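You operate a simulated robot arm through the tools that you are given. There is no shell and no other tool.

Carry out the task below with a simulated robot arm. There is one attempt and no reset: what you move stays moved.

JOB
Add one blue scoop of rough sugar to the small grey tub.
Fine: scoop from the rough bin, then shake the tub till it lies even; scoop and tub go back where they stood; lid on the tub after the shake. Set down upright: small grey tub.

Only the result counts: the job must be done as asked and must still hold three seconds after the hand-in. Knocking over, shifting, dropping, spilling or breaking anything else fails it. A push-on lid holds only when it is set on centred and level and pressed home; a screw cap is set on level and turned clockwise until tight.

ROBOT AND FRAMES
A 7-joint arm with a fingered hand, fixed in place. Base frame: the origin is on the floor under the middle of its stand, x ahead of it, y to its left, z up; the work surface is at about z = 88. Lengths are in cm, angles in rad, forces in N, time in s.
With the tool pointing down near the work surface it reaches from about 18 to 80 cm from the base axis. Its first joint turns from -2.897 to 2.897 rad. Payload 4.9 kg.
Tool frame: the origin (TCP) lies between the finger pads and is the grasp point; the fingertips stand 3.2 cm ahead of it; z points along the fingers, y is the line along which they close. The gripper opens to 19.2 cm; its body begins 8.9 cm behind the TCP. The gripper is a hand of 3 fingers: y runs from the thumb to the fingers, the wrist lies at [0, 0, -26.7] in the tool frame, and closing takes about 1.5 s.
Orientation is told as [roll, pitch, yaw] about the base's x, y, z axes, in that order, counted from this pose: with the fingers straight down and closing along the base's y, the tool's x points along the base's -x, its y along +y and its z along -z.

CONTROLS
- The arm moves only by the tool servo_tool. Its argument "increments" is one flat list of numbers, 7 for each row, row after row: the shift along the base's x, y, z in cm, then the turn, a rotation vector about the base's x, y, z in rad, then the finger opening in cm, from 0 to 19.2. In form: [dx, dy, dz, ax, ay, az, jaw, dx, dy, dz, ax, ay, az, jaw, ...]. A call has 1 to 20 rows; each row shifts and turns the commanded pose from where the row before left it. A row lasts 0.2 s, in which the tool goes at most 5 cm and 0.15 rad; a call with a longer step from one row to the next is refused whole, and so is a gripper value outside its range. A pose out of reach is approached as far as the arm can. The call stops where the force on the tool passes 40 N (or 10 N more than at its start, if that is more) or the arm is blocked; 0.2 s more then pass. Each finger travels about 15.3 cm/s and halts on what it meets, pressing with about 28 N; the grip force reading is that of the motor and also rises with nothing between the fingers. The clock runs only during rows and for 0.2 s after the last one: add rows that do not move to give the fingers time. The reply holds the time, the measured pose of the TCP, the force on the tool along the base axes, the opening and the grip force, in the units named above and with some noise, with the torque about the TCP (base axes, N m) and any sound that the robot's microphone picked up.
- Cameras (640 x 400 px; columns grow to the right, rows downward): "scene" is fixed at [4.4, 64.02, 163.56]; the picture's right is [-0.60, -0.80, 0.00], its down [-0.66, 0.50, -0.56] and it looks along [0.45, -0.34, -0.83] (base axes); focal length 334 px, centre (320, 200). "wrist" rides on the gripper at [8, -4.6, -11.3] in the tool frame; the picture's right is [0.50, 0.87, 0.00], its down [-0.67, 0.39, -0.63] and it looks along [-0.55, 0.32, 0.78] (tool axes); focal length 226 px, centre (320, 200). There is no depth. A picture from a camera that has moved, and an enlarged one, comes with that camera's place and axes in the base frame and with its lens. The place of the scene camera against the robot may be out by one fixed shift of up to 1.8 cm in any direction.
- get_image(camera): a new picture of that camera. It takes no simulated time.
- hand_shape(shape): the hand has 3 fingers and takes this shape, open, in about a second: jaw (thumb against the fingers, like two jaws); tri (thumb and two fingers); tip (a fingertip pinch); poke (one finger out to press); point (the index stretched); flat (the hand flat); cup (the hand cupped); fist (a fist). The gripper value then closes the fingers along that shape, each until it touches; the sizes above hold for jaw. It gives what a move gives, with no picture.
- close_up(camera, box): a new picture of the part [left, top, right, bottom] of that camera's present view, enlarged. It takes no simulated time.
- close_job(): hands the job in; it is judged then, once.

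Nothing tells you positions but the pictures and the camera data. Unless the task says otherwise, let go and move clear before handing in.

The tools are called after "Request:" by a JSON object that holds its "api" and its "payload". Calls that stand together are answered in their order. servo_tool: Moves the arm, as the interface text tells. Its arguments: {"type":"object","properties":{"increments":{"type":"array","items":{"type":"number"}}},"required":["increments"]} The other tools are called the same way: hand_shape (shape) gives the hand a shape; get_image (camera) takes a picture; close_up (camera, box) takes an enlarged picture of a part of a camera's view; close_job () hands the job in.

At the start:

```text
clock: 0.0
tcp_pos: [33.93, 35.83, 124.75]
ee_rot: [0.001, 0.0, 0.0]
contact_force: [0.5, -0.5, -0.4]
torque: [-0.02, 0.04, -0.01]
width: 19.19
grasp_force: 0.0
shape: jaw
```

scene: 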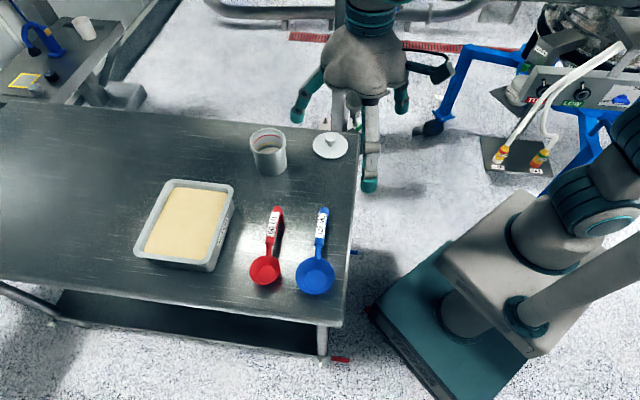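
wrist: 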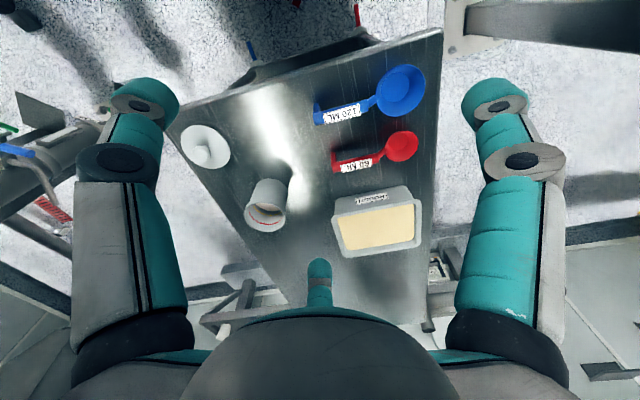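

I see a table with a bin of sugar, a red and a blue scoop, a grey tub and its lid. I'll look closer before moving.

Request:
{"api": "close_up", "payload": {"camera": "scene", "box": [120, 100, 380, 310]}}

Request:
{"api": "close_up", "payload": {"camera": "scene", "box": [230, 110, 370, 200]}}

Request:
{"api": "close_up", "payload": {"camera": "scene", "box": [230, 195, 350, 305]}}

Request:
{"api": "close_up", "payload": {"camera": "wrist", "box": [170, 40, 450, 280]}}

```text
1.90 times, centred on (250, 205) of scene
camera zoom: at [4.4, 64.02, 163.56], right [-0.6, -0.8, 0.0], down [-0.66, 0.5, -0.56], along [0.45, -0.34, -0.83], focal length 636 px, centre (453, 190)
```

zoom: 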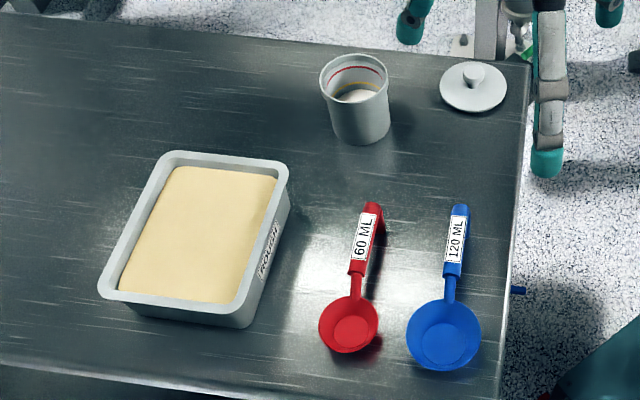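

```text
4.44 times, centred on (300, 155) of scene
camera zoom: at [4.4, 64.02, 163.56], right [-0.6, -0.8, 0.0], down [-0.66, 0.5, -0.56], along [0.45, -0.34, -0.83], focal length 1485 px, centre (409, 400)
```

zoom: 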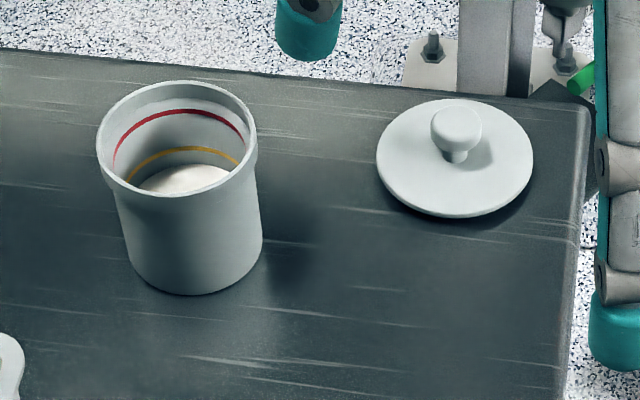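

```text
3.64 times, centred on (290, 250) of scene
camera zoom: at [4.4, 64.02, 163.56], right [-0.6, -0.8, 0.0], down [-0.66, 0.5, -0.56], along [0.45, -0.34, -0.83], focal length 1215 px, centre (429, 18)
```

zoom: 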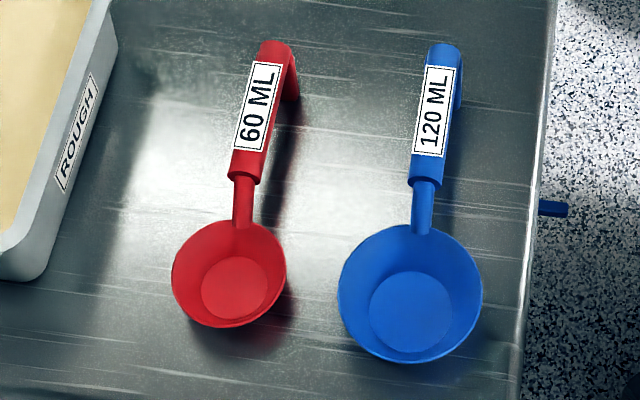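

```text
1.67 times, centred on (310, 160) of wrist
camera zoom: at [25.78, 31.22, 136.02], right [-0.5, 0.87, 0.0], down [0.67, 0.39, 0.63], along [0.55, 0.32, -0.78], focal length 377 px, centre (337, 267)
```

zoom: 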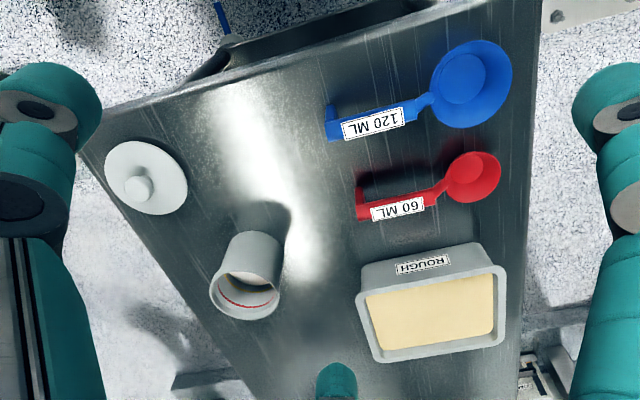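

The blue scoop (120 ML) lies with its bowl near (27,49) and its handle running to about (40,36). The tub is near (64,38), the lid near (58.5,20), and the rough bin near (56,66). I'll turn the wrist above the scoop to test the yaw range and get a second view.

Request:
{"api": "servo_tool", "payload": {"increments": [0, 0.2, -0.2, 0, 0, 0.148, 19.2, 0, 0.2, -0.2, 0, 0, 0.148, 19.2, 0, 0.2, -0.2, 0, 0, 0.148, 19.2, 0, 0.2, -0.2, 0, 0, 0.148, 19.2, 0, 0.2, -0.2, 0, 0, 0.148, 19.2, 0, 0.2, -0.2, 0, 0, 0.148, 19.2, 0, 0.2, -0.2, 0, 0, 0.148, 19.2, 0, 0.2, -0.2, 0, 0, 0.148, 19.2, 0, 0.2, -0.2, 0, 0, 0.148, 19.2, 0, 0.2, -0.2, 0, 0, 0.148, 19.2, 0, 0.2, -0.2, 0, 0, 0.148, 19.2, 0, 0.2, -0.2, 0, 0, 0.148, 19.2, 0, 0.2, -0.2, 0, 0, 0.148, 19.2, 0, 0.2, -0.2, 0, 0, 0.148, 19.2, 0, 0.2, -0.2, 0, 0, 0.148, 19.2, 0, 0.2, -0.2, 0, 0, 0.148, 19.2]}}

Request:
{"api": "get_image", "payload": {"camera": "wrist"}}

Request:
{"api": "get_image", "payload": {"camera": "scene"}}

```text
clock: 3.4
tcp_pos: [33.83, 39.04, 121.43]
ee_rot: [0.002, 0.001, 2.373]
contact_force: [-0.1, -0.7, -0.3]
torque: [-0.04, -0.03, 0.03]
width: 19.2
grasp_force: 0.1
shape: jaw
```

```text
taken
camera wrist: at [42.64, 36.79, 132.82], right [-0.24, -0.97, 0.0], down [-0.75, 0.19, 0.63], along [-0.61, 0.15, -0.78], focal length 226 px, centre (320, 200)
```

wrist: 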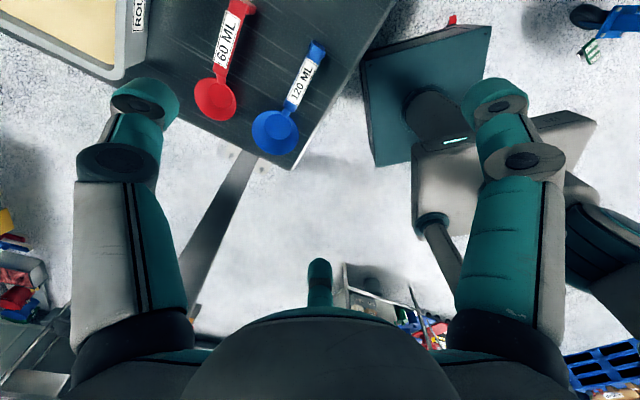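

```text
taken
```

scene: 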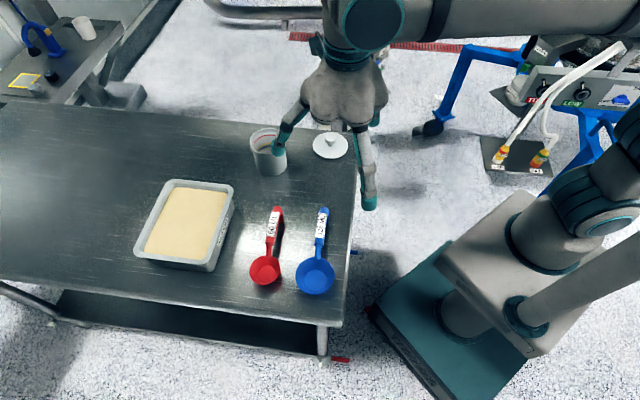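

The yaw range works. I'll take enlarged wrist views to triangulate the scoop.

Request:
{"api": "close_up", "payload": {"camera": "wrist", "box": [180, 0, 340, 170]}}

Request:
{"api": "close_up", "payload": {"camera": "scene", "box": [280, 200, 350, 300]}}

Request:
{"api": "close_up", "payload": {"camera": "scene", "box": [125, 170, 245, 280]}}

```text
2.35 times, centred on (260, 85) of wrist
camera zoom: at [42.64, 36.79, 132.82], right [-0.24, -0.97, 0.0], down [-0.75, 0.19, 0.63], along [-0.61, 0.15, -0.78], focal length 532 px, centre (461, 471)
```

zoom: 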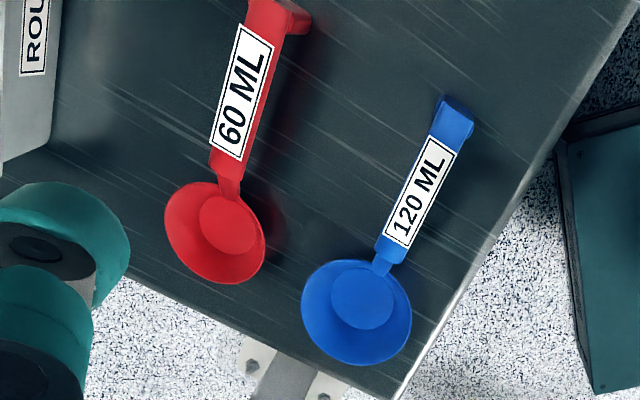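

```text
4.00 times, centred on (315, 250) of scene
camera zoom: at [4.4, 64.02, 163.56], right [-0.6, -0.8, 0.0], down [-0.66, 0.5, -0.56], along [0.45, -0.34, -0.83], focal length 1336 px, centre (340, 0)
```

zoom: 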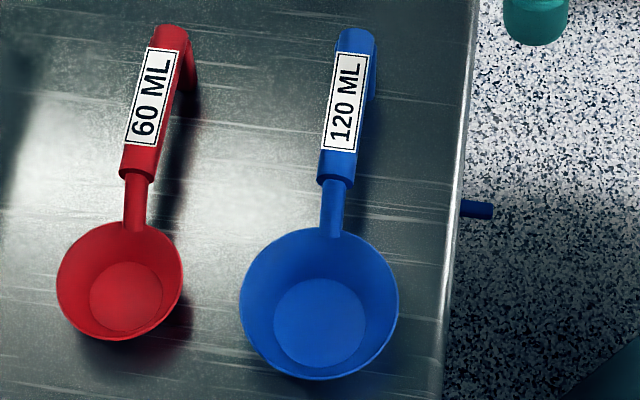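

```text
3.64 times, centred on (185, 225) of scene
camera zoom: at [4.4, 64.02, 163.56], right [-0.6, -0.8, 0.0], down [-0.66, 0.5, -0.56], along [0.45, -0.34, -0.83], focal length 1215 px, centre (811, 109)
```

zoom: 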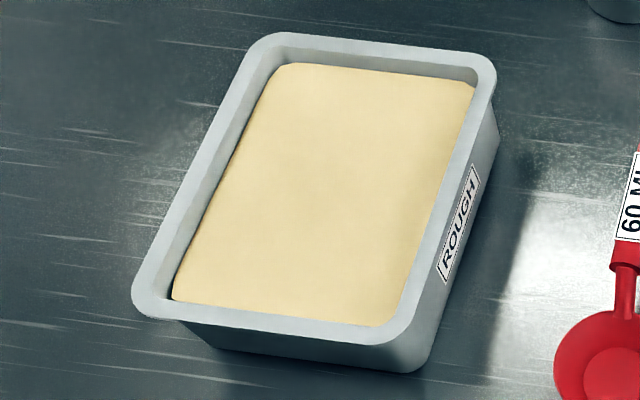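

I've triangulated the blue scoop: bowl centre about (27.7,49.2), handle end about (39.5,37.8), handle top near z 92–93.5. Next I'll move over toward the bin to measure it and the tub from the wrist camera.

Request:
{"api": "servo_tool", "payload": {"increments": [1, 1.2, 0.3, 0, 0, -0.138, 19.2, 1, 1.2, 0.3, 0, 0, -0.138, 19.2, 1, 1.2, 0.3, 0, 0, -0.138, 19.2, 1, 1.2, 0.3, 0, 0, -0.138, 19.2, 1, 1.2, 0.3, 0, 0, -0.138, 19.2, 1, 1.2, 0.3, 0, 0, -0.138, 19.2, 1, 1.2, 0.3, 0, 0, -0.138, 19.2, 1, 1.2, 0.3, 0, 0, -0.138, 19.2, 1, 1.2, 0.3, 0, 0, -0.138, 19.2, 1, 1.2, 0.3, 0, 0, -0.138, 19.2, 1, 1.2, 0.3, 0, 0, -0.138, 19.2]}}

Request:
{"api": "get_image", "payload": {"camera": "wrist"}}

```text
clock: 5.8
tcp_pos: [44.24, 51.33, 124.17]
ee_rot: [-0.001, 0.002, 0.85]
contact_force: [0.8, 0.4, -0.6]
torque: [-0.04, 0.0, 0.01]
width: 19.21
grasp_force: 0.0
shape: jaw
out of reach, approached as far as the arm can: row 11
```

```text
taken
camera wrist: at [42.4, 42.46, 135.56], right [-0.98, 0.2, 0.0], down [0.15, 0.76, 0.63], along [0.13, 0.62, -0.78], focal length 226 px, centre (320, 200)
```

wrist: 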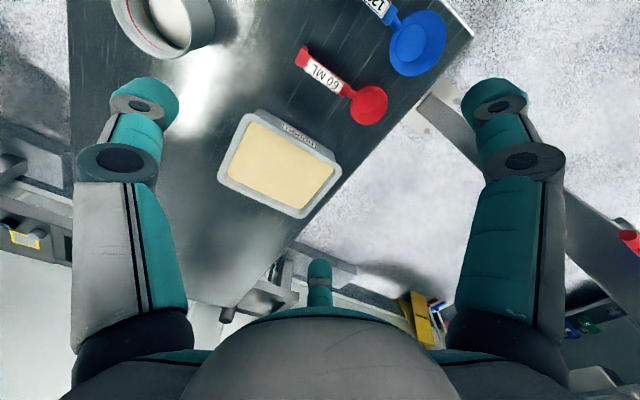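

The bin is in clear view, with the tub at the upper left. I'll enlarge both to compute their sizes and places.

Request:
{"api": "close_up", "payload": {"camera": "wrist", "box": [205, 95, 355, 230]}}

Request:
{"api": "close_up", "payload": {"camera": "wrist", "box": [280, 0, 480, 130]}}

Request:
{"api": "close_up", "payload": {"camera": "wrist", "box": [90, 0, 250, 100]}}

```text
2.96 times, centred on (280, 162) of wrist
camera zoom: at [42.4, 42.46, 135.56], right [-0.98, 0.2, 0.0], down [0.15, 0.76, 0.63], along [0.13, 0.62, -0.78], focal length 670 px, centre (438, 311)
```

zoom: 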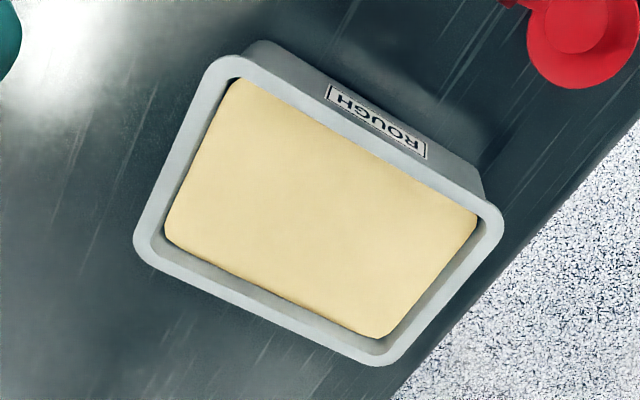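

```text
3.08 times, centred on (380, 65) of wrist
camera zoom: at [42.4, 42.46, 135.56], right [-0.98, 0.2, 0.0], down [0.15, 0.76, 0.63], along [0.13, 0.62, -0.78], focal length 696 px, centre (135, 615)
```

zoom: 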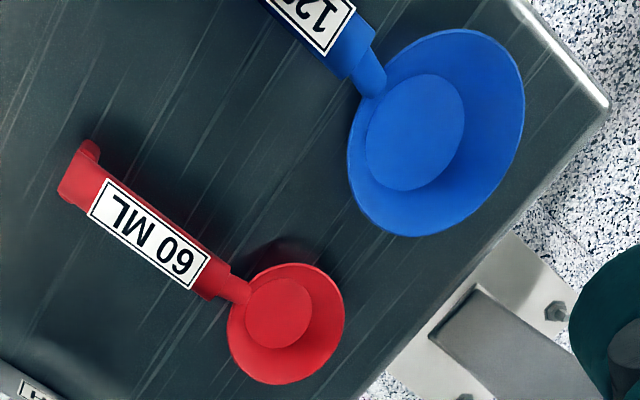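

```text
4.00 times, centred on (170, 50) of wrist
camera zoom: at [42.4, 42.46, 135.56], right [-0.98, 0.2, 0.0], down [0.15, 0.76, 0.63], along [0.13, 0.62, -0.78], focal length 904 px, centre (920, 800)
```

zoom: 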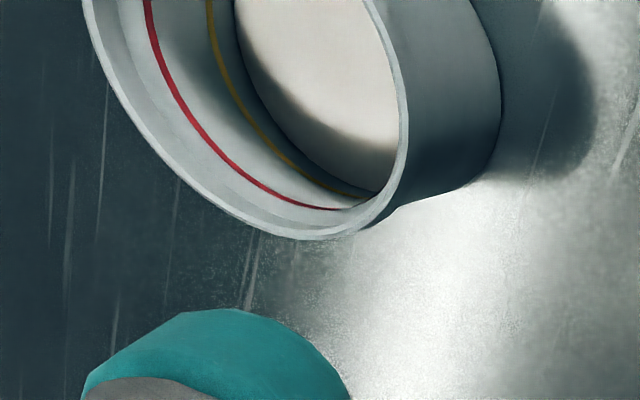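

The bin measures about 20×17 cm with its rim near z 95 and its centre near (56,66). The blue handle's grip point should be near (36.5,40.5). I'll move above the handle with the fingers pre-closed and the tool tilted 25° toward the bowl, then look again.

Request:
{"api": "servo_tool", "payload": {"increments": [-0.7, -0.98, -0.9, 0, 0, 0.1385, 8, -0.7, -0.98, -0.9, 0, 0, 0.1385, 8, -0.7, -0.98, -0.9, 0, 0, 0.1385, 8, -0.7, -0.98, -0.9, 0, 0, 0.1385, 8, -0.7, -0.98, -0.9, 0, 0, 0.1385, 8, -0.7, -0.98, -0.9, 0, 0, 0.1385, 8, -0.7, -0.98, -0.9, 0, 0, 0.1385, 8, -0.7, -0.98, -0.9, 0, 0, 0.1385, 8, -0.7, -0.98, -0.9, 0, 0, 0.1385, 8, -0.7, -0.98, -0.9, 0, 0, 0.1385, 8, -0.7, -0.98, -0.9, 0, 0, 0.1385, 8, 0, 0, -1, 0.101, 0.1046, 0, 8, 0, 0, -1, 0.101, 0.1046, 0, 8, 0, 0, -1, 0.101, 0.1046, 0, 8]}}

Request:
{"api": "get_image", "payload": {"camera": "wrist"}}

Request:
{"api": "get_image", "payload": {"camera": "scene"}}

```text
clock: 8.8
tcp_pos: [35.51, 41.46, 114.32]
ee_rot: [0.063, -0.367, 2.331]
contact_force: [1.3, 1.6, -0.3]
torque: [-0.12, 0.1, 0.11]
width: 8.0
grasp_force: 0.1
shape: jaw
out of reach, approached as far as the arm can: row 12, 13, 14
```

```text
taken
camera wrist: at [47.11, 36.99, 121.82], right [-0.29, -0.95, -0.13], down [-0.52, 0.05, 0.85], along [-0.8, 0.32, -0.51], focal length 226 px, centre (320, 200)
```

wrist: 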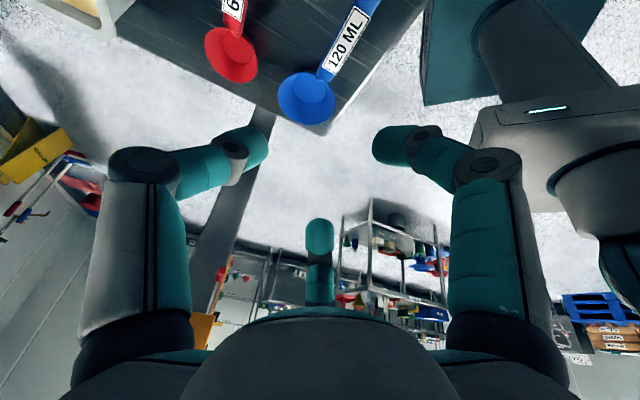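

```text
taken
```

scene: 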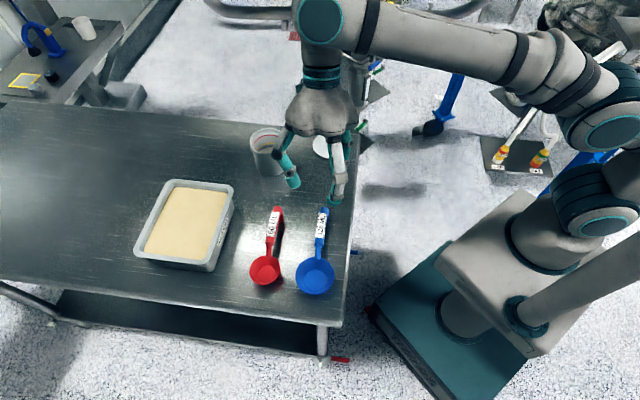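

The tilt at this yaw hit a joint limit: the pitch reached -0.367 instead of -0.436. I'll go back to vertical and probe how far the yaw can go here.

Request:
{"api": "servo_tool", "payload": {"increments": [0, 0, 0, -0.101, -0.1046, 0, 8, 0, 0, 0, -0.101, -0.1046, 0, 8, 0, 0, 0, -0.101, -0.1046, 0, 8, 0, 0, 0, 0, 0, 0, 8]}}

Request:
{"api": "servo_tool", "payload": {"increments": [0, 0, 0, 0, 0, 0.14, 8, 0, 0, 0, 0, 0, 0.14, 8, 0, 0, 0, 0, 0, 0.14, 8]}}

```text
clock: 9.8
tcp_pos: [36.34, 42.51, 112.77]
ee_rot: [-0.002, 0.065, 2.362]
contact_force: [0.4, -0.3, 0.4]
torque: [-0.03, 0.01, 0.01]
width: 8.04
grasp_force: 0.1
shape: jaw
```

```text
clock: 10.8
tcp_pos: [33.24, 42.81, 105.47]
ee_rot: [0.188, 0.106, 2.568]
contact_force: [0.3, -0.8, -1.9]
torque: [0.02, -0.05, -0.01]
width: 8.02
grasp_force: 0.1
shape: jaw
out of reach, approached as far as the arm can: row 1, 2, 3
stopped in row 3: the arm was blocked; the commanded pose is now the measured one
```

The yaw stops at about +90° relative to the arm, so I'll use the opposite hand orientation (yaw about -44°, thumb on the robot side). First I'll lift and straighten the tool.

Request:
{"api": "servo_tool", "payload": {"increments": [0, 0, 2, 0.072, -0.004, -0.1, 8, 0, 0, 2, 0.072, -0.004, -0.1, 8, 0, 0, 2, 0.072, -0.004, -0.1, 8, 0, 0, 0, 0, 0, 0, 8]}}

```text
clock: 11.8
tcp_pos: [33.33, 42.89, 112.04]
ee_rot: [0.007, -0.029, 2.256]
contact_force: [-0.7, -0.8, 0.5]
torque: [0.0, 0.0, 0.01]
width: 8.01
grasp_force: 0.1
shape: jaw
```

Request:
{"api": "servo_tool", "payload": {"increments": [0.16, -0.117, 0, -0.018, -0.0238, -0.1447, 8, 0.16, -0.117, 0, 0, 0, -0.1447, 8, 0.16, -0.117, 0, 0, 0, -0.1447, 8, 0.16, -0.117, 0, 0, 0, -0.1447, 8, 0.16, -0.117, 0, 0, 0, -0.1447, 8, 0.16, -0.117, 0, 0, 0, -0.1447, 8, 0.16, -0.117, 0, 0, 0, -0.1447, 8, 0.16, -0.117, 0, 0, 0, -0.1447, 8, 0.16, -0.117, 0, 0, 0, -0.1447, 8, 0.16, -0.117, 0, 0, 0, -0.1447, 8, 0.16, -0.117, 0, 0, 0, -0.1447, 8, 0.16, -0.117, 0, 0, 0, -0.1447, 8, 0.16, -0.117, 0, 0, 0, -0.1447, 8, 0.16, -0.117, 0, 0, 0, -0.1447, 8, 0.16, -0.117, 0, 0, 0, -0.1447, 8, 0.16, -0.117, 0, 0, 0, -0.1447, 8, 0.16, -0.117, 0, 0, 0, -0.1447, 8, 0.16, -0.117, 0, 0, 0, -0.1447, 8, 0.16, -0.117, 0, 0, 0, -0.1447, 8, 0.16, -0.117, 0, 0, 0, -0.1447, 8]}}

Request:
{"api": "get_image", "payload": {"camera": "wrist"}}

Request:
{"api": "get_image", "payload": {"camera": "scene"}}

```text
clock: 16.0
tcp_pos: [36.52, 40.62, 112.02]
ee_rot: [-0.003, -0.001, -0.638]
contact_force: [-0.1, 0.3, 0.2]
torque: [0.0, 0.05, -0.01]
width: 8.04
grasp_force: 0.2
shape: jaw
```

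```text
taken
camera wrist: at [27.38, 41.68, 123.38], right [0.11, 0.99, 0.0], down [0.77, -0.09, 0.63], along [0.63, -0.07, -0.77], focal length 226 px, centre (320, 200)
```

wrist: 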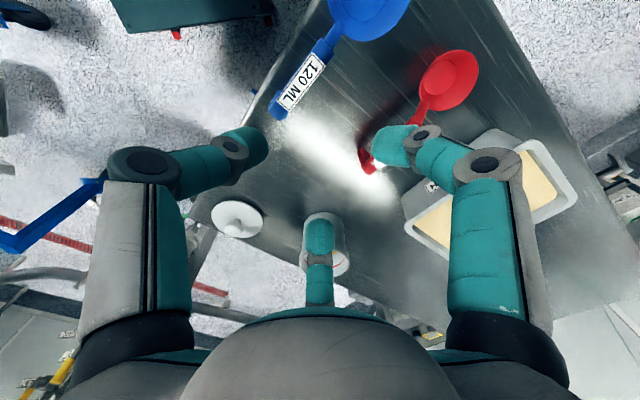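

```text
taken
```

scene: 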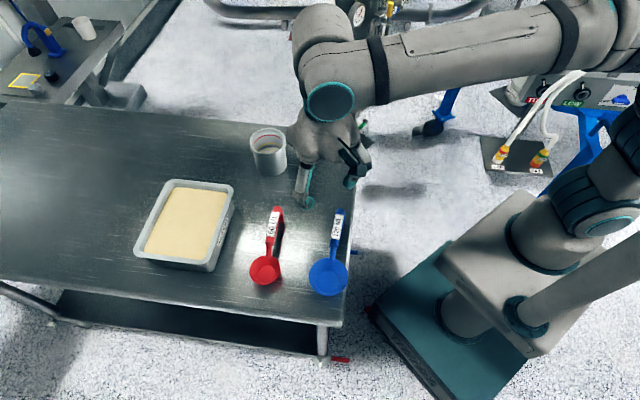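

The blue scoop seems to sit differently from the first picture; the blocked move may have nudged it. I'll check closely what shifted.

Request:
{"api": "close_up", "payload": {"camera": "scene", "box": [230, 195, 350, 305]}}

Request:
{"api": "close_up", "payload": {"camera": "scene", "box": [230, 110, 370, 200]}}

Request:
{"api": "close_up", "payload": {"camera": "scene", "box": [280, 120, 400, 220]}}

Request:
{"api": "close_up", "payload": {"camera": "wrist", "box": [240, 0, 500, 180]}}

```text
3.64 times, centred on (290, 250) of scene
camera zoom: at [4.4, 64.02, 163.56], right [-0.6, -0.8, 0.0], down [-0.66, 0.5, -0.56], along [0.45, -0.34, -0.83], focal length 1215 px, centre (429, 18)
```

zoom: 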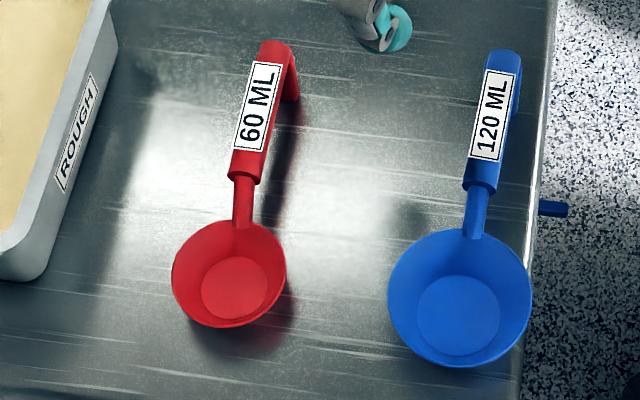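

```text
4.44 times, centred on (300, 155) of scene
camera zoom: at [4.4, 64.02, 163.56], right [-0.6, -0.8, 0.0], down [-0.66, 0.5, -0.56], along [0.45, -0.34, -0.83], focal length 1485 px, centre (409, 400)
```

zoom: 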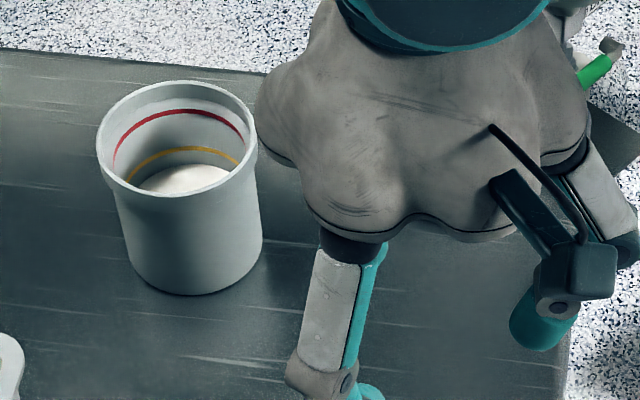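

```text
4.00 times, centred on (340, 170) of scene
camera zoom: at [4.4, 64.02, 163.56], right [-0.6, -0.8, 0.0], down [-0.66, 0.5, -0.56], along [0.45, -0.34, -0.83], focal length 1336 px, centre (240, 320)
```

zoom: 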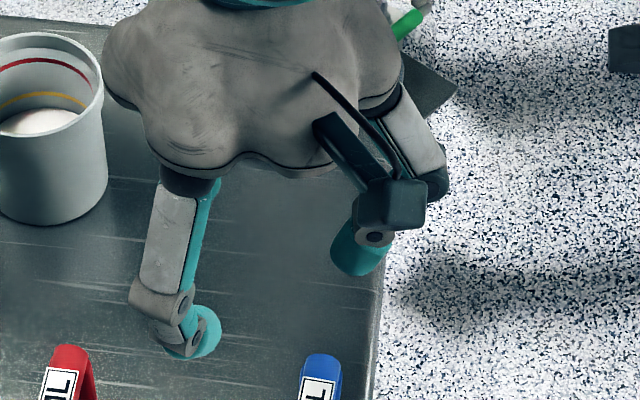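

```text
2.22 times, centred on (370, 90) of wrist
camera zoom: at [27.38, 41.68, 123.38], right [0.11, 0.99, 0.0], down [0.77, -0.09, 0.63], along [0.63, -0.07, -0.77], focal length 502 px, centre (209, 444)
```

zoom: 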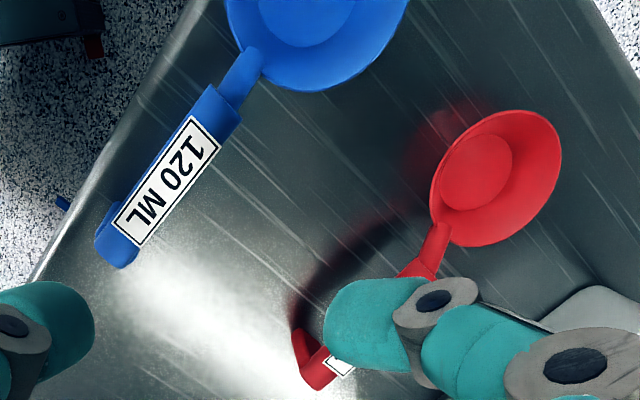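

The stalled move pushed the blue scoop about 3 cm toward the table edge; the red scoop, tub and lid are unmoved. I have its original place on record and will put it back there at the end. Before grasping, I'll test the arm poses I need over the bin with the hand empty and high.

Request:
{"api": "servo_tool", "payload": {"increments": [0.833, 1.16, 0, 0, 0, -0.1367, 8, 0.833, 1.16, 0, 0, 0, -0.1367, 8, 0.833, 1.16, 0, 0, 0, -0.1367, 8, 0.833, 1.16, 0, 0, 0, -0.1367, 8, 0.833, 1.16, 0, 0, 0, -0.1367, 8, 0.833, 1.16, 0, 0, 0, -0.1367, 8, 0.833, 1.16, 0, 0, 0, -0.1367, 8, 0.833, 1.16, 0, 0, 0, -0.1367, 8, 0.833, 1.16, 0, 0, 0, -0.1367, 8, 0.833, 1.16, 0, 0, 0, -0.1367, 8, 0.833, 1.16, 0, 0, 0, -0.1367, 8, 0.833, 1.16, 0, 0, 0, -0.1367, 8]}}

```text
clock: 18.6
tcp_pos: [46.57, 54.42, 112.05]
ee_rot: [-0.002, -0.001, -2.277]
contact_force: [-0.5, 0.2, 0.7]
torque: [-0.01, 0.01, 0.04]
width: 8.03
grasp_force: 0.1
shape: jaw
```

Request:
{"api": "servo_tool", "payload": {"increments": [0, 0, 0, 0.1106, -0.0945, 0, 8, 0, 0, 0, 0.1106, -0.0945, 0, 8, 0, 0, 0, 0.1106, -0.0945, 0, 8]}}

Request:
{"api": "servo_tool", "payload": {"increments": [0, 0, 0, -0.0974, -0.1141, 0, 8, 0, 0, 0, -0.0974, -0.1141, 0, 8, 0, 0, 0, -0.0974, -0.1141, 0, 8, 0, 0, 0, -0.0974, -0.1141, 0, 8]}}

```text
clock: 19.4
tcp_pos: [46.59, 54.46, 112.01]
ee_rot: [0.0, 0.434, -2.275]
contact_force: [-0.1, 0.2, -0.4]
torque: [-0.01, 0.0, 0.0]
width: 8.04
grasp_force: 0.0
shape: jaw
```

```text
clock: 20.4
tcp_pos: [46.47, 54.39, 112.18]
ee_rot: [0.649, 0.354, -2.018]
contact_force: [0.0, 0.7, -0.8]
torque: [0.02, -0.01, 0.02]
width: 8.03
grasp_force: 0.0
shape: jaw
```

All the poses over the bin work with this orientation, including the 25° outward tilt and a sideways roll. I'll undo the roll and go above the blue handle at its present place, near (33.5,38.2), with the same tilt.

Request:
{"api": "servo_tool", "payload": {"increments": [0, 0, 0, 0.0974, 0.1141, 0, 8, 0, 0, 0, 0.0974, 0.1141, 0, 8, 0, 0, 0, 0.0974, 0.1141, 0, 8, 0, 0, 0, 0.0974, 0.1141, 0, 8, -1.295, -1.625, -0.5, 0, 0, 0.14486, 8, -1.295, -1.625, -0.5, 0, 0, 0.14486, 8, -1.295, -1.625, -0.5, 0, 0, 0.14486, 8, -1.295, -1.625, -0.5, 0, 0, 0.14486, 8, -1.295, -1.625, -0.5, 0, 0, 0.14486, 8, -1.295, -1.625, -0.5, 0, 0, 0.14486, 8, -1.295, -1.625, -0.5, 0, 0, 0.14486, 8, -1.295, -1.625, -0.5, 0, 0, 0.14486, 8, -1.295, -1.625, -0.5, 0, 0, 0.14486, 8, -1.295, -1.625, -0.5, 0, 0, 0.14486, 8]}}

Request:
{"api": "get_image", "payload": {"camera": "wrist"}}

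Request:
{"api": "get_image", "payload": {"camera": "scene"}}

```text
clock: 23.4
tcp_pos: [33.6, 38.07, 106.95]
ee_rot: [-0.002, 0.435, -0.824]
contact_force: [0.8, 0.1, -0.6]
torque: [0.0, 0.02, 0.0]
width: 8.03
grasp_force: 0.1
shape: jaw
```

```text
taken
camera wrist: at [28.46, 36.9, 120.62], right [0.33, 0.92, 0.21], down [0.88, -0.38, 0.29], along [0.35, 0.09, -0.93], focal length 226 px, centre (320, 200)
```

wrist: 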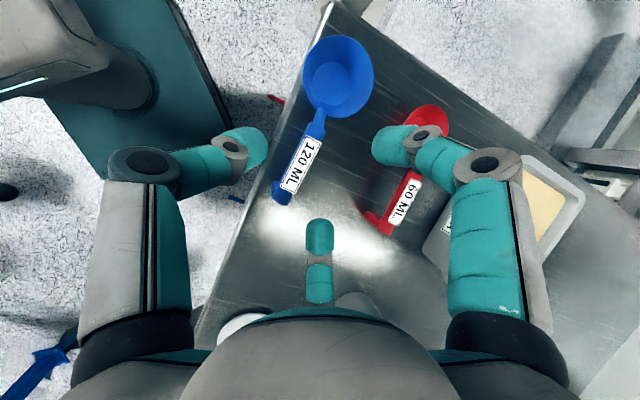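

```text
taken
```

scene: 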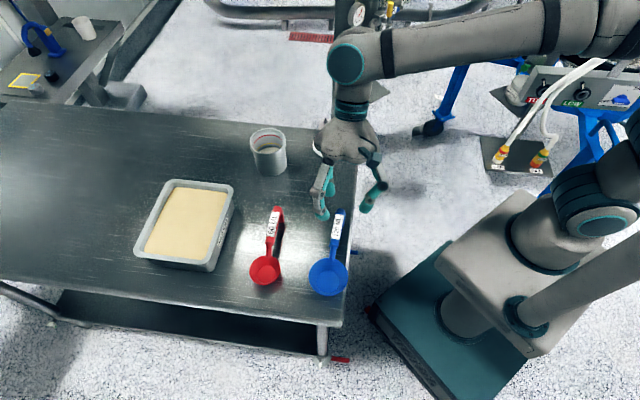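

Request:
{"api": "close_up", "payload": {"camera": "wrist", "box": [230, 20, 400, 220]}}

```text
2.00 times, centred on (315, 120) of wrist
camera zoom: at [28.46, 36.9, 120.62], right [0.33, 0.92, 0.21], down [0.88, -0.38, 0.29], along [0.35, 0.09, -0.93], focal length 452 px, centre (330, 360)
```

zoom: 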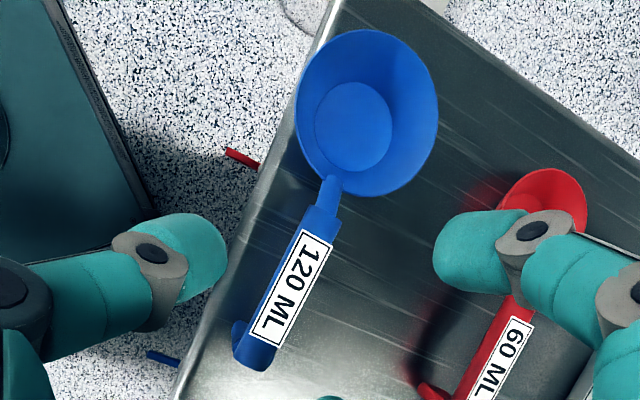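

The handle's grip point is at about (33.67,38.30). I'll lower in two stages, checking in between.

Request:
{"api": "servo_tool", "payload": {"increments": [0.07, 0.23, -1.5, 0, 0, 0, 8, 0, 0, -1.5, 0, 0, 0, 8, 0, 0, -1.5, 0, 0, 0, 8, 0, 0, -1.5, 0, 0, 0, 8, 0, 0, -1.5, 0, 0, 0, 8, 0, 0, -1.5, 0, 0, 0, 8]}}

Request:
{"api": "get_image", "payload": {"camera": "wrist"}}

Request:
{"api": "close_up", "payload": {"camera": "scene", "box": [250, 140, 410, 300]}}

```text
clock: 24.8
tcp_pos: [33.81, 38.46, 98.0]
ee_rot: [-0.002, 0.434, -0.828]
contact_force: [0.9, 0.7, 0.0]
torque: [0.0, -0.04, -0.03]
width: 8.0
grasp_force: 0.1
shape: jaw
```

```text
taken
camera wrist: at [28.64, 37.26, 111.62], right [0.33, 0.92, 0.21], down [0.88, -0.38, 0.29], along [0.35, 0.09, -0.93], focal length 226 px, centre (320, 200)
```

wrist: 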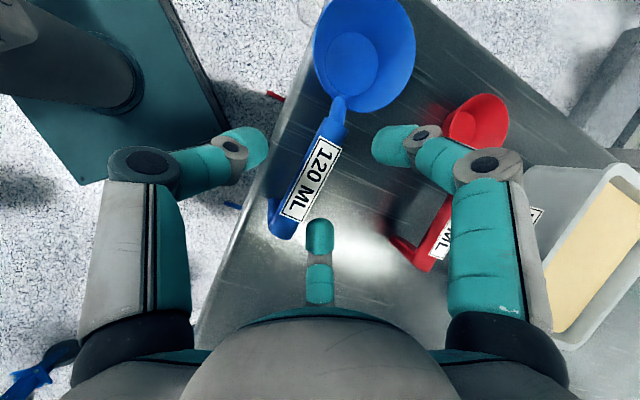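

```text
2.50 times, centred on (330, 220) of scene
camera zoom: at [4.4, 64.02, 163.56], right [-0.6, -0.8, 0.0], down [-0.66, 0.5, -0.56], along [0.45, -0.34, -0.83], focal length 835 px, centre (295, 150)
```

zoom: 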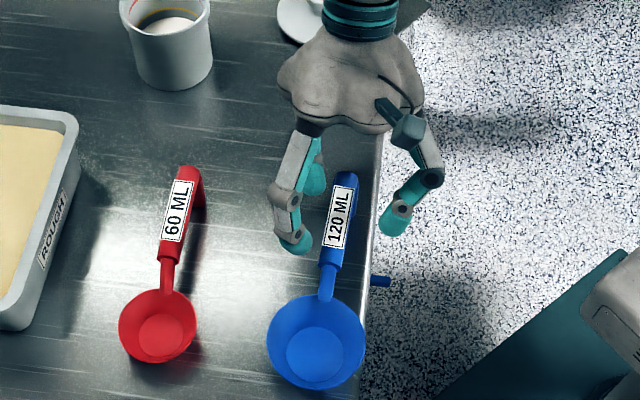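

The fingers straddle the handle. I'll narrow a little, lower to TCP z of about 94 and close.

Request:
{"api": "servo_tool", "payload": {"increments": [-0.05, -0.05, -1, 0, 0, 0, 6.5, -0.05, -0.05, -1, 0, 0, 0, 6.5, 0, 0, -1, 0, 0, 0, 6.5, 0, 0, -1, 0, 0, 0, 6.5, 0, 0, 0, 0, 0, 0, 6.5]}}

Request:
{"api": "get_image", "payload": {"camera": "wrist"}}

Request:
{"api": "close_up", "payload": {"camera": "scene", "box": [250, 140, 410, 300]}}

```text
clock: 26.0
tcp_pos: [33.68, 38.44, 94.03]
ee_rot: [0.001, 0.435, -0.827]
contact_force: [-0.1, 0.1, 0.4]
torque: [-0.04, -0.02, 0.0]
width: 6.53
grasp_force: 0.1
shape: jaw
```

```text
taken
camera wrist: at [28.52, 37.18, 107.69], right [0.33, 0.92, 0.21], down [0.88, -0.38, 0.29], along [0.35, 0.09, -0.93], focal length 226 px, centre (320, 200)
```

wrist: 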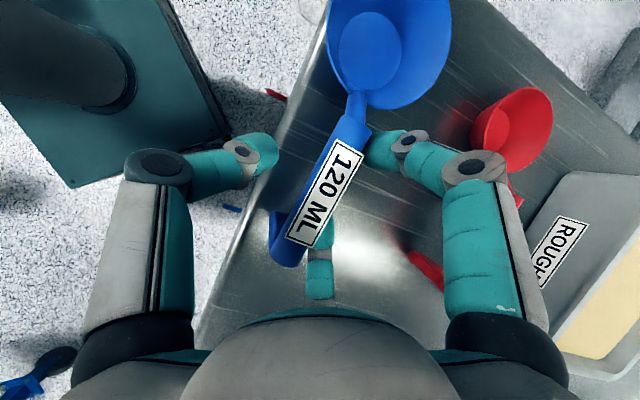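

```text
2.50 times, centred on (330, 220) of scene
camera zoom: at [4.4, 64.02, 163.56], right [-0.6, -0.8, 0.0], down [-0.66, 0.5, -0.56], along [0.45, -0.34, -0.83], focal length 835 px, centre (295, 150)
```

zoom: 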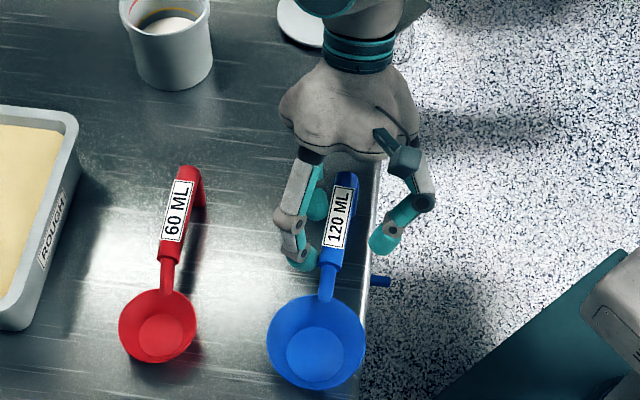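

Request:
{"api": "servo_tool", "payload": {"increments": [0, 0, 0, 0, 0, 0, 4, 0, 0, 0, 0, 0, 0, 2, 0, 0, 0, 0, 0, 0, 0, 0, 0, 0, 0, 0, 0, 0, 0, 0, 0, 0, 0, 0, 0, 0, 0, 0, 0, 0, 0, 0, 0, 0, 0, 0, 0, 0, 0, 0, 0, 0, 0, 0, 0, 0]}}

Request:
{"api": "get_image", "payload": {"camera": "wrist"}}

Request:
{"api": "close_up", "payload": {"camera": "scene", "box": [250, 140, 410, 300]}}

```text
clock: 27.8
tcp_pos: [33.63, 38.48, 94.06]
ee_rot: [-0.001, 0.435, -0.827]
contact_force: [0.7, 0.2, -0.9]
torque: [0.04, -0.01, 0.02]
width: 1.16
grasp_force: 27.9
shape: jaw
```

```text
taken
camera wrist: at [28.52, 37.18, 107.71], right [0.33, 0.92, 0.21], down [0.88, -0.38, 0.29], along [0.35, 0.09, -0.93], focal length 226 px, centre (320, 200)
```

wrist: 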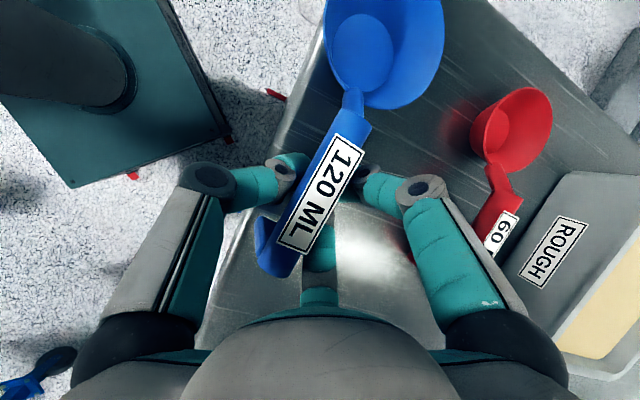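

```text
2.50 times, centred on (330, 220) of scene
camera zoom: at [4.4, 64.02, 163.56], right [-0.6, -0.8, 0.0], down [-0.66, 0.5, -0.56], along [0.45, -0.34, -0.83], focal length 835 px, centre (295, 150)
```

zoom: 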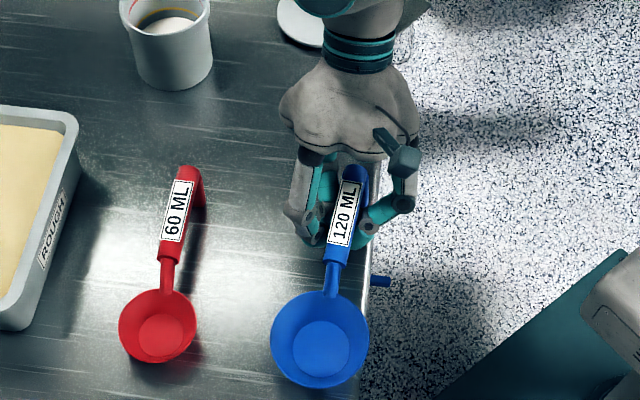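

The grip force reads 27.9 N with the handle between the pads. I'll lift a few centimetres and check how the scoop hangs.

Request:
{"api": "servo_tool", "payload": {"increments": [0, 0, 1, 0, 0, 0, 0, 0, 0, 1, 0, 0, 0, 0, 0, 0, 1, 0, 0, 0, 0, 0, 0, 1, 0, 0, 0, 0, 0, 0, 1, 0, 0, 0, 0, 0, 0, 1, 0, 0, 0, 0, 0, 0, 1, 0, 0, 0, 0, 0, 0, 1, 0, 0, 0, 0, 0, 0, 0, 0, 0, 0, 0]}}

Request:
{"api": "get_image", "payload": {"camera": "wrist"}}

Request:
{"api": "close_up", "payload": {"camera": "scene", "box": [250, 140, 410, 300]}}

```text
clock: 29.8
tcp_pos: [33.64, 38.38, 102.06]
ee_rot: [0.0, 0.433, -0.828]
contact_force: [0.1, 1.1, 0.1]
torque: [0.03, -0.05, 0.0]
width: 1.18
grasp_force: 28.5
shape: jaw
```

```text
taken
camera wrist: at [28.51, 37.17, 115.73], right [0.33, 0.92, 0.21], down [0.88, -0.38, 0.29], along [0.35, 0.09, -0.93], focal length 226 px, centre (320, 200)
```

wrist: 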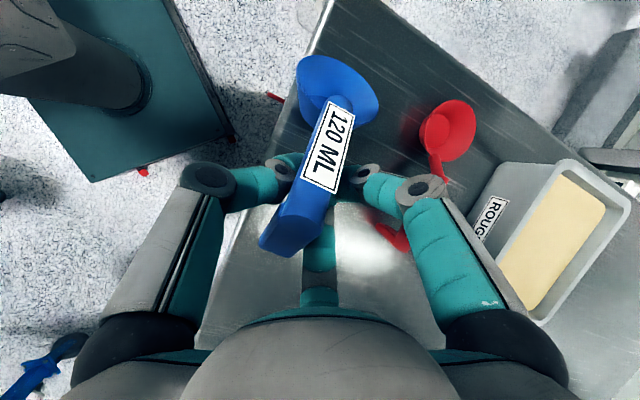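

```text
2.50 times, centred on (330, 220) of scene
camera zoom: at [4.4, 64.02, 163.56], right [-0.6, -0.8, 0.0], down [-0.66, 0.5, -0.56], along [0.45, -0.34, -0.83], focal length 835 px, centre (295, 150)
```

zoom: 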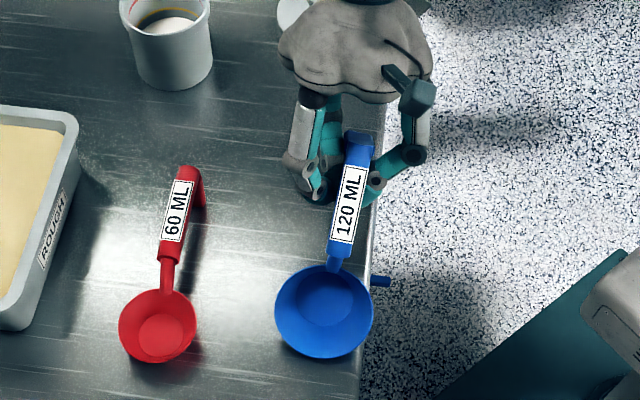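

The scoop has pitched bowl-down in the grip. I'll look closer to see how it is held.

Request:
{"api": "close_up", "payload": {"camera": "wrist", "box": [220, 40, 420, 270]}}

Request:
{"api": "close_up", "payload": {"camera": "scene", "box": [300, 150, 370, 240]}}

```text
1.74 times, centred on (320, 155) of wrist
camera zoom: at [28.51, 37.17, 115.73], right [0.33, 0.92, 0.21], down [0.88, -0.38, 0.29], along [0.35, 0.09, -0.93], focal length 393 px, centre (320, 278)
```

zoom: 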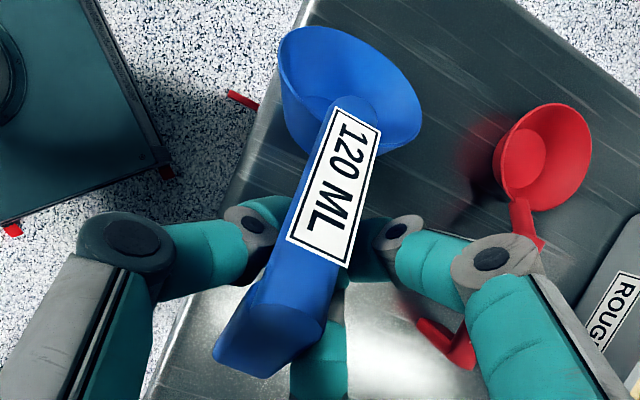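

```text
4.44 times, centred on (335, 195) of scene
camera zoom: at [4.4, 64.02, 163.56], right [-0.6, -0.8, 0.0], down [-0.66, 0.5, -0.56], along [0.45, -0.34, -0.83], focal length 1485 px, centre (253, 222)
```

zoom: 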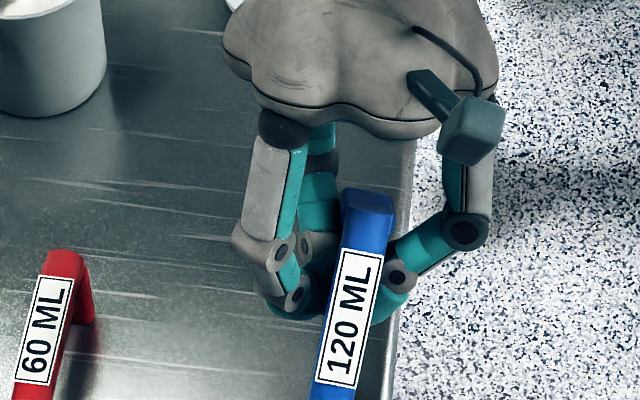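

The grip was poor: only the thumb and one finger touched the handle because of the tilt, so the scoop pivoted with its bowl still on the table. I'll lower it back, release, and regrasp with a nearly vertical tool so all three fingertips meet the handle at the same height.

Request:
{"api": "servo_tool", "payload": {"increments": [0, 0, -1, 0, 0, 0, 0, 0, 0, -1, 0, 0, 0, 0, 0, 0, -1, 0, 0, 0, 0, 0, 0, -1, 0, 0, 0, 0, 0, 0, -1, 0, 0, 0, 0, 0, 0, -1, 0, 0, 0, 0, 0, 0, -1, 0, 0, 0, 0, 0, 0, -0.7, 0, 0, 0, 0, 0, 0, 0, 0, 0, 0, 0]}}

Request:
{"api": "get_image", "payload": {"camera": "wrist"}}

Request:
{"api": "close_up", "payload": {"camera": "scene", "box": [250, 140, 410, 300]}}

```text
clock: 31.8
tcp_pos: [33.68, 38.39, 94.26]
ee_rot: [-0.001, 0.433, -0.828]
contact_force: [-0.1, -0.2, 0.1]
torque: [0.01, -0.01, 0.01]
width: 1.16
grasp_force: 28.0
shape: jaw
```

```text
taken
camera wrist: at [28.52, 37.15, 107.97], right [0.33, 0.92, 0.21], down [0.88, -0.38, 0.29], along [0.35, 0.09, -0.93], focal length 226 px, centre (320, 200)
```

wrist: 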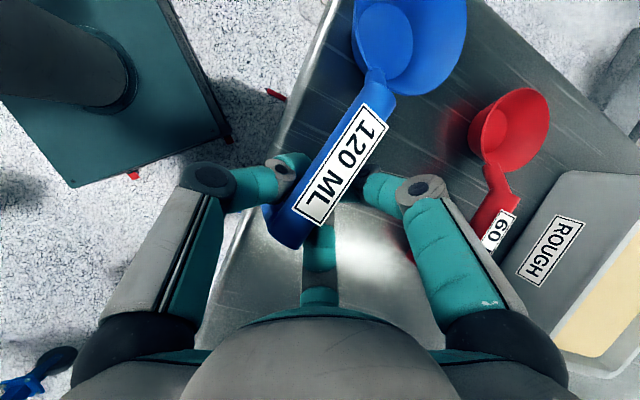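

```text
2.50 times, centred on (330, 220) of scene
camera zoom: at [4.4, 64.02, 163.56], right [-0.6, -0.8, 0.0], down [-0.66, 0.5, -0.56], along [0.45, -0.34, -0.83], focal length 835 px, centre (295, 150)
```

zoom: 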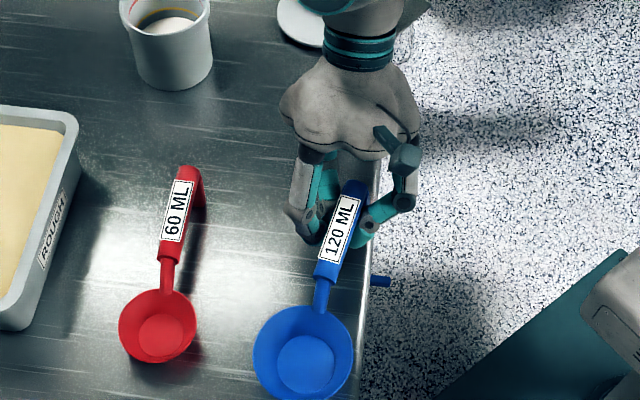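

Request:
{"api": "servo_tool", "payload": {"increments": [0, 0, 0, 0, 0, 0, 3, 0, 0, 0, 0, 0, 0, 5, 0, 0, 0, 0, 0, 0, 7, 0, 0, 0, 0, 0, 0, 8, 0, 0, 0, 0, 0, 0, 8, 0, 0, 1.5, 0, 0, 0, 8, 0, 0, 1.5, 0, 0, 0, 8, 0, 0, 1.5, 0, 0, 0, 8, 0, 0, 1.5, 0, 0, 0, 8, 0, 0, 2, 0, 0, 0, 8, 0, 0, 2, 0, 0, 0, 8, 0, 0, 2, 0, 0, 0, 8]}}

Request:
{"api": "get_image", "payload": {"camera": "wrist"}}

Request:
{"api": "close_up", "payload": {"camera": "scene", "box": [250, 140, 410, 300]}}

```text
clock: 34.4
tcp_pos: [33.55, 38.5, 106.38]
ee_rot: [-0.001, 0.434, -0.828]
contact_force: [-0.3, -0.3, 0.2]
torque: [0.0, 0.0, 0.0]
width: 7.97
grasp_force: 0.1
shape: jaw
```

```text
taken
camera wrist: at [28.44, 37.15, 120.02], right [0.33, 0.92, 0.21], down [0.88, -0.38, 0.29], along [0.35, 0.09, -0.93], focal length 226 px, centre (320, 200)
```

wrist: 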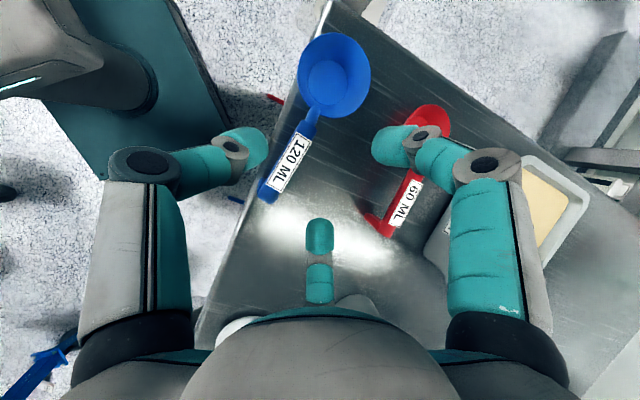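

```text
2.50 times, centred on (330, 220) of scene
camera zoom: at [4.4, 64.02, 163.56], right [-0.6, -0.8, 0.0], down [-0.66, 0.5, -0.56], along [0.45, -0.34, -0.83], focal length 835 px, centre (295, 150)
```

zoom: 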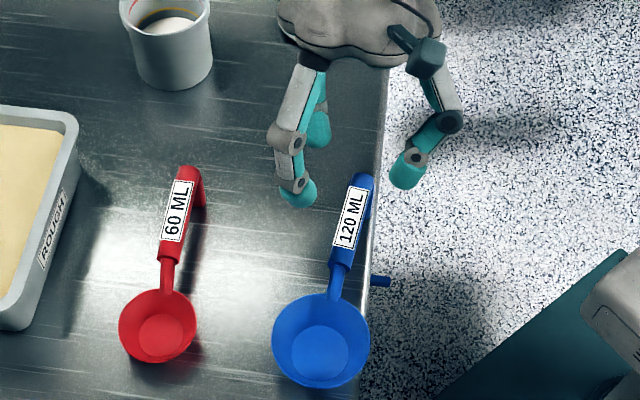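

Request:
{"api": "close_up", "payload": {"camera": "wrist", "box": [230, 20, 400, 220]}}

Request:
{"api": "close_up", "payload": {"camera": "scene", "box": [230, 195, 350, 305]}}

```text
2.00 times, centred on (315, 120) of wrist
camera zoom: at [28.44, 37.15, 120.02], right [0.33, 0.92, 0.21], down [0.88, -0.38, 0.29], along [0.35, 0.09, -0.93], focal length 452 px, centre (330, 360)
```

zoom: 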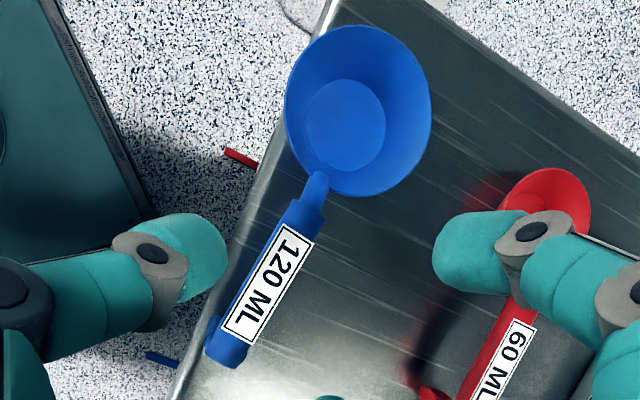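

```text
3.64 times, centred on (290, 250) of scene
camera zoom: at [4.4, 64.02, 163.56], right [-0.6, -0.8, 0.0], down [-0.66, 0.5, -0.56], along [0.45, -0.34, -0.83], focal length 1215 px, centre (429, 18)
```

zoom: 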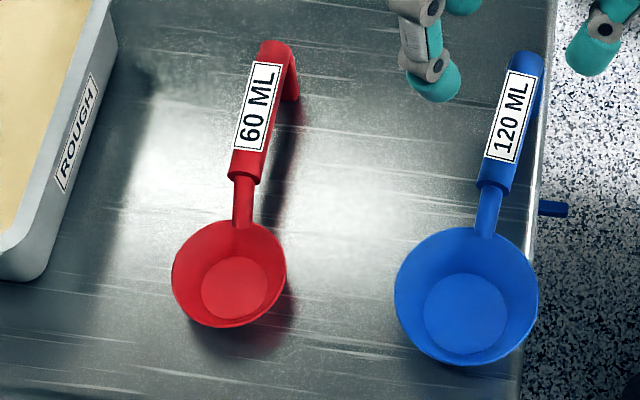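

The scoop rests level again, now pointing at about 128° with its label centre near (32.4,37.85). I'll reduce the tilt to 10°, align the yaw and hover over the handle.

Request:
{"api": "servo_tool", "payload": {"increments": [-0.45, -0.48, 0, -0.0957, -0.088, -0.037, 8, -0.45, -0.48, 0, -0.0957, -0.088, -0.037, 8, 0, 0, -1.5, 0, 0, 0, 8, 0, 0, -1.5, 0, 0, 0, 8, 0, 0, 0, 0, 0, 0, 8]}}

Request:
{"api": "get_image", "payload": {"camera": "wrist"}}

Request:
{"api": "close_up", "payload": {"camera": "wrist", "box": [220, 0, 420, 240]}}

```text
clock: 35.6
tcp_pos: [32.75, 37.42, 103.41]
ee_rot: [0.007, 0.175, -0.899]
contact_force: [-0.4, 0.3, 0.1]
torque: [-0.01, -0.01, 0.03]
width: 7.99
grasp_force: 0.0
shape: jaw
```

```text
taken
camera wrist: at [25.36, 39.15, 115.89], right [0.37, 0.92, 0.09], down [0.78, -0.37, 0.51], along [0.5, -0.12, -0.86], focal length 226 px, centre (320, 200)
```

wrist: 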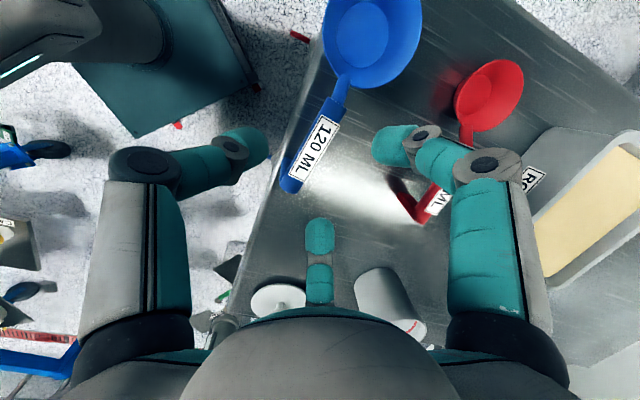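

```text
1.67 times, centred on (320, 120) of wrist
camera zoom: at [25.36, 39.15, 115.89], right [0.37, 0.92, 0.09], down [0.78, -0.37, 0.51], along [0.5, -0.12, -0.86], focal length 377 px, centre (320, 333)
```

zoom: 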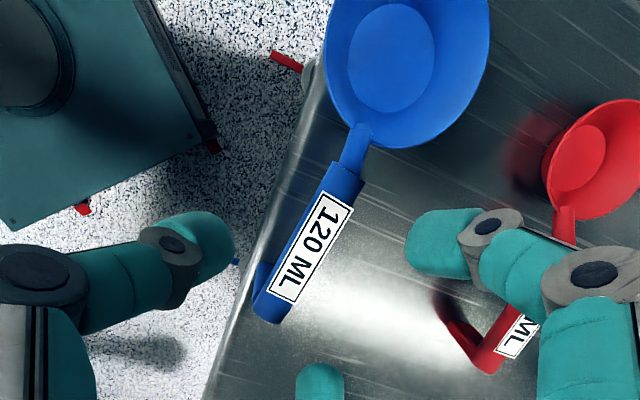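

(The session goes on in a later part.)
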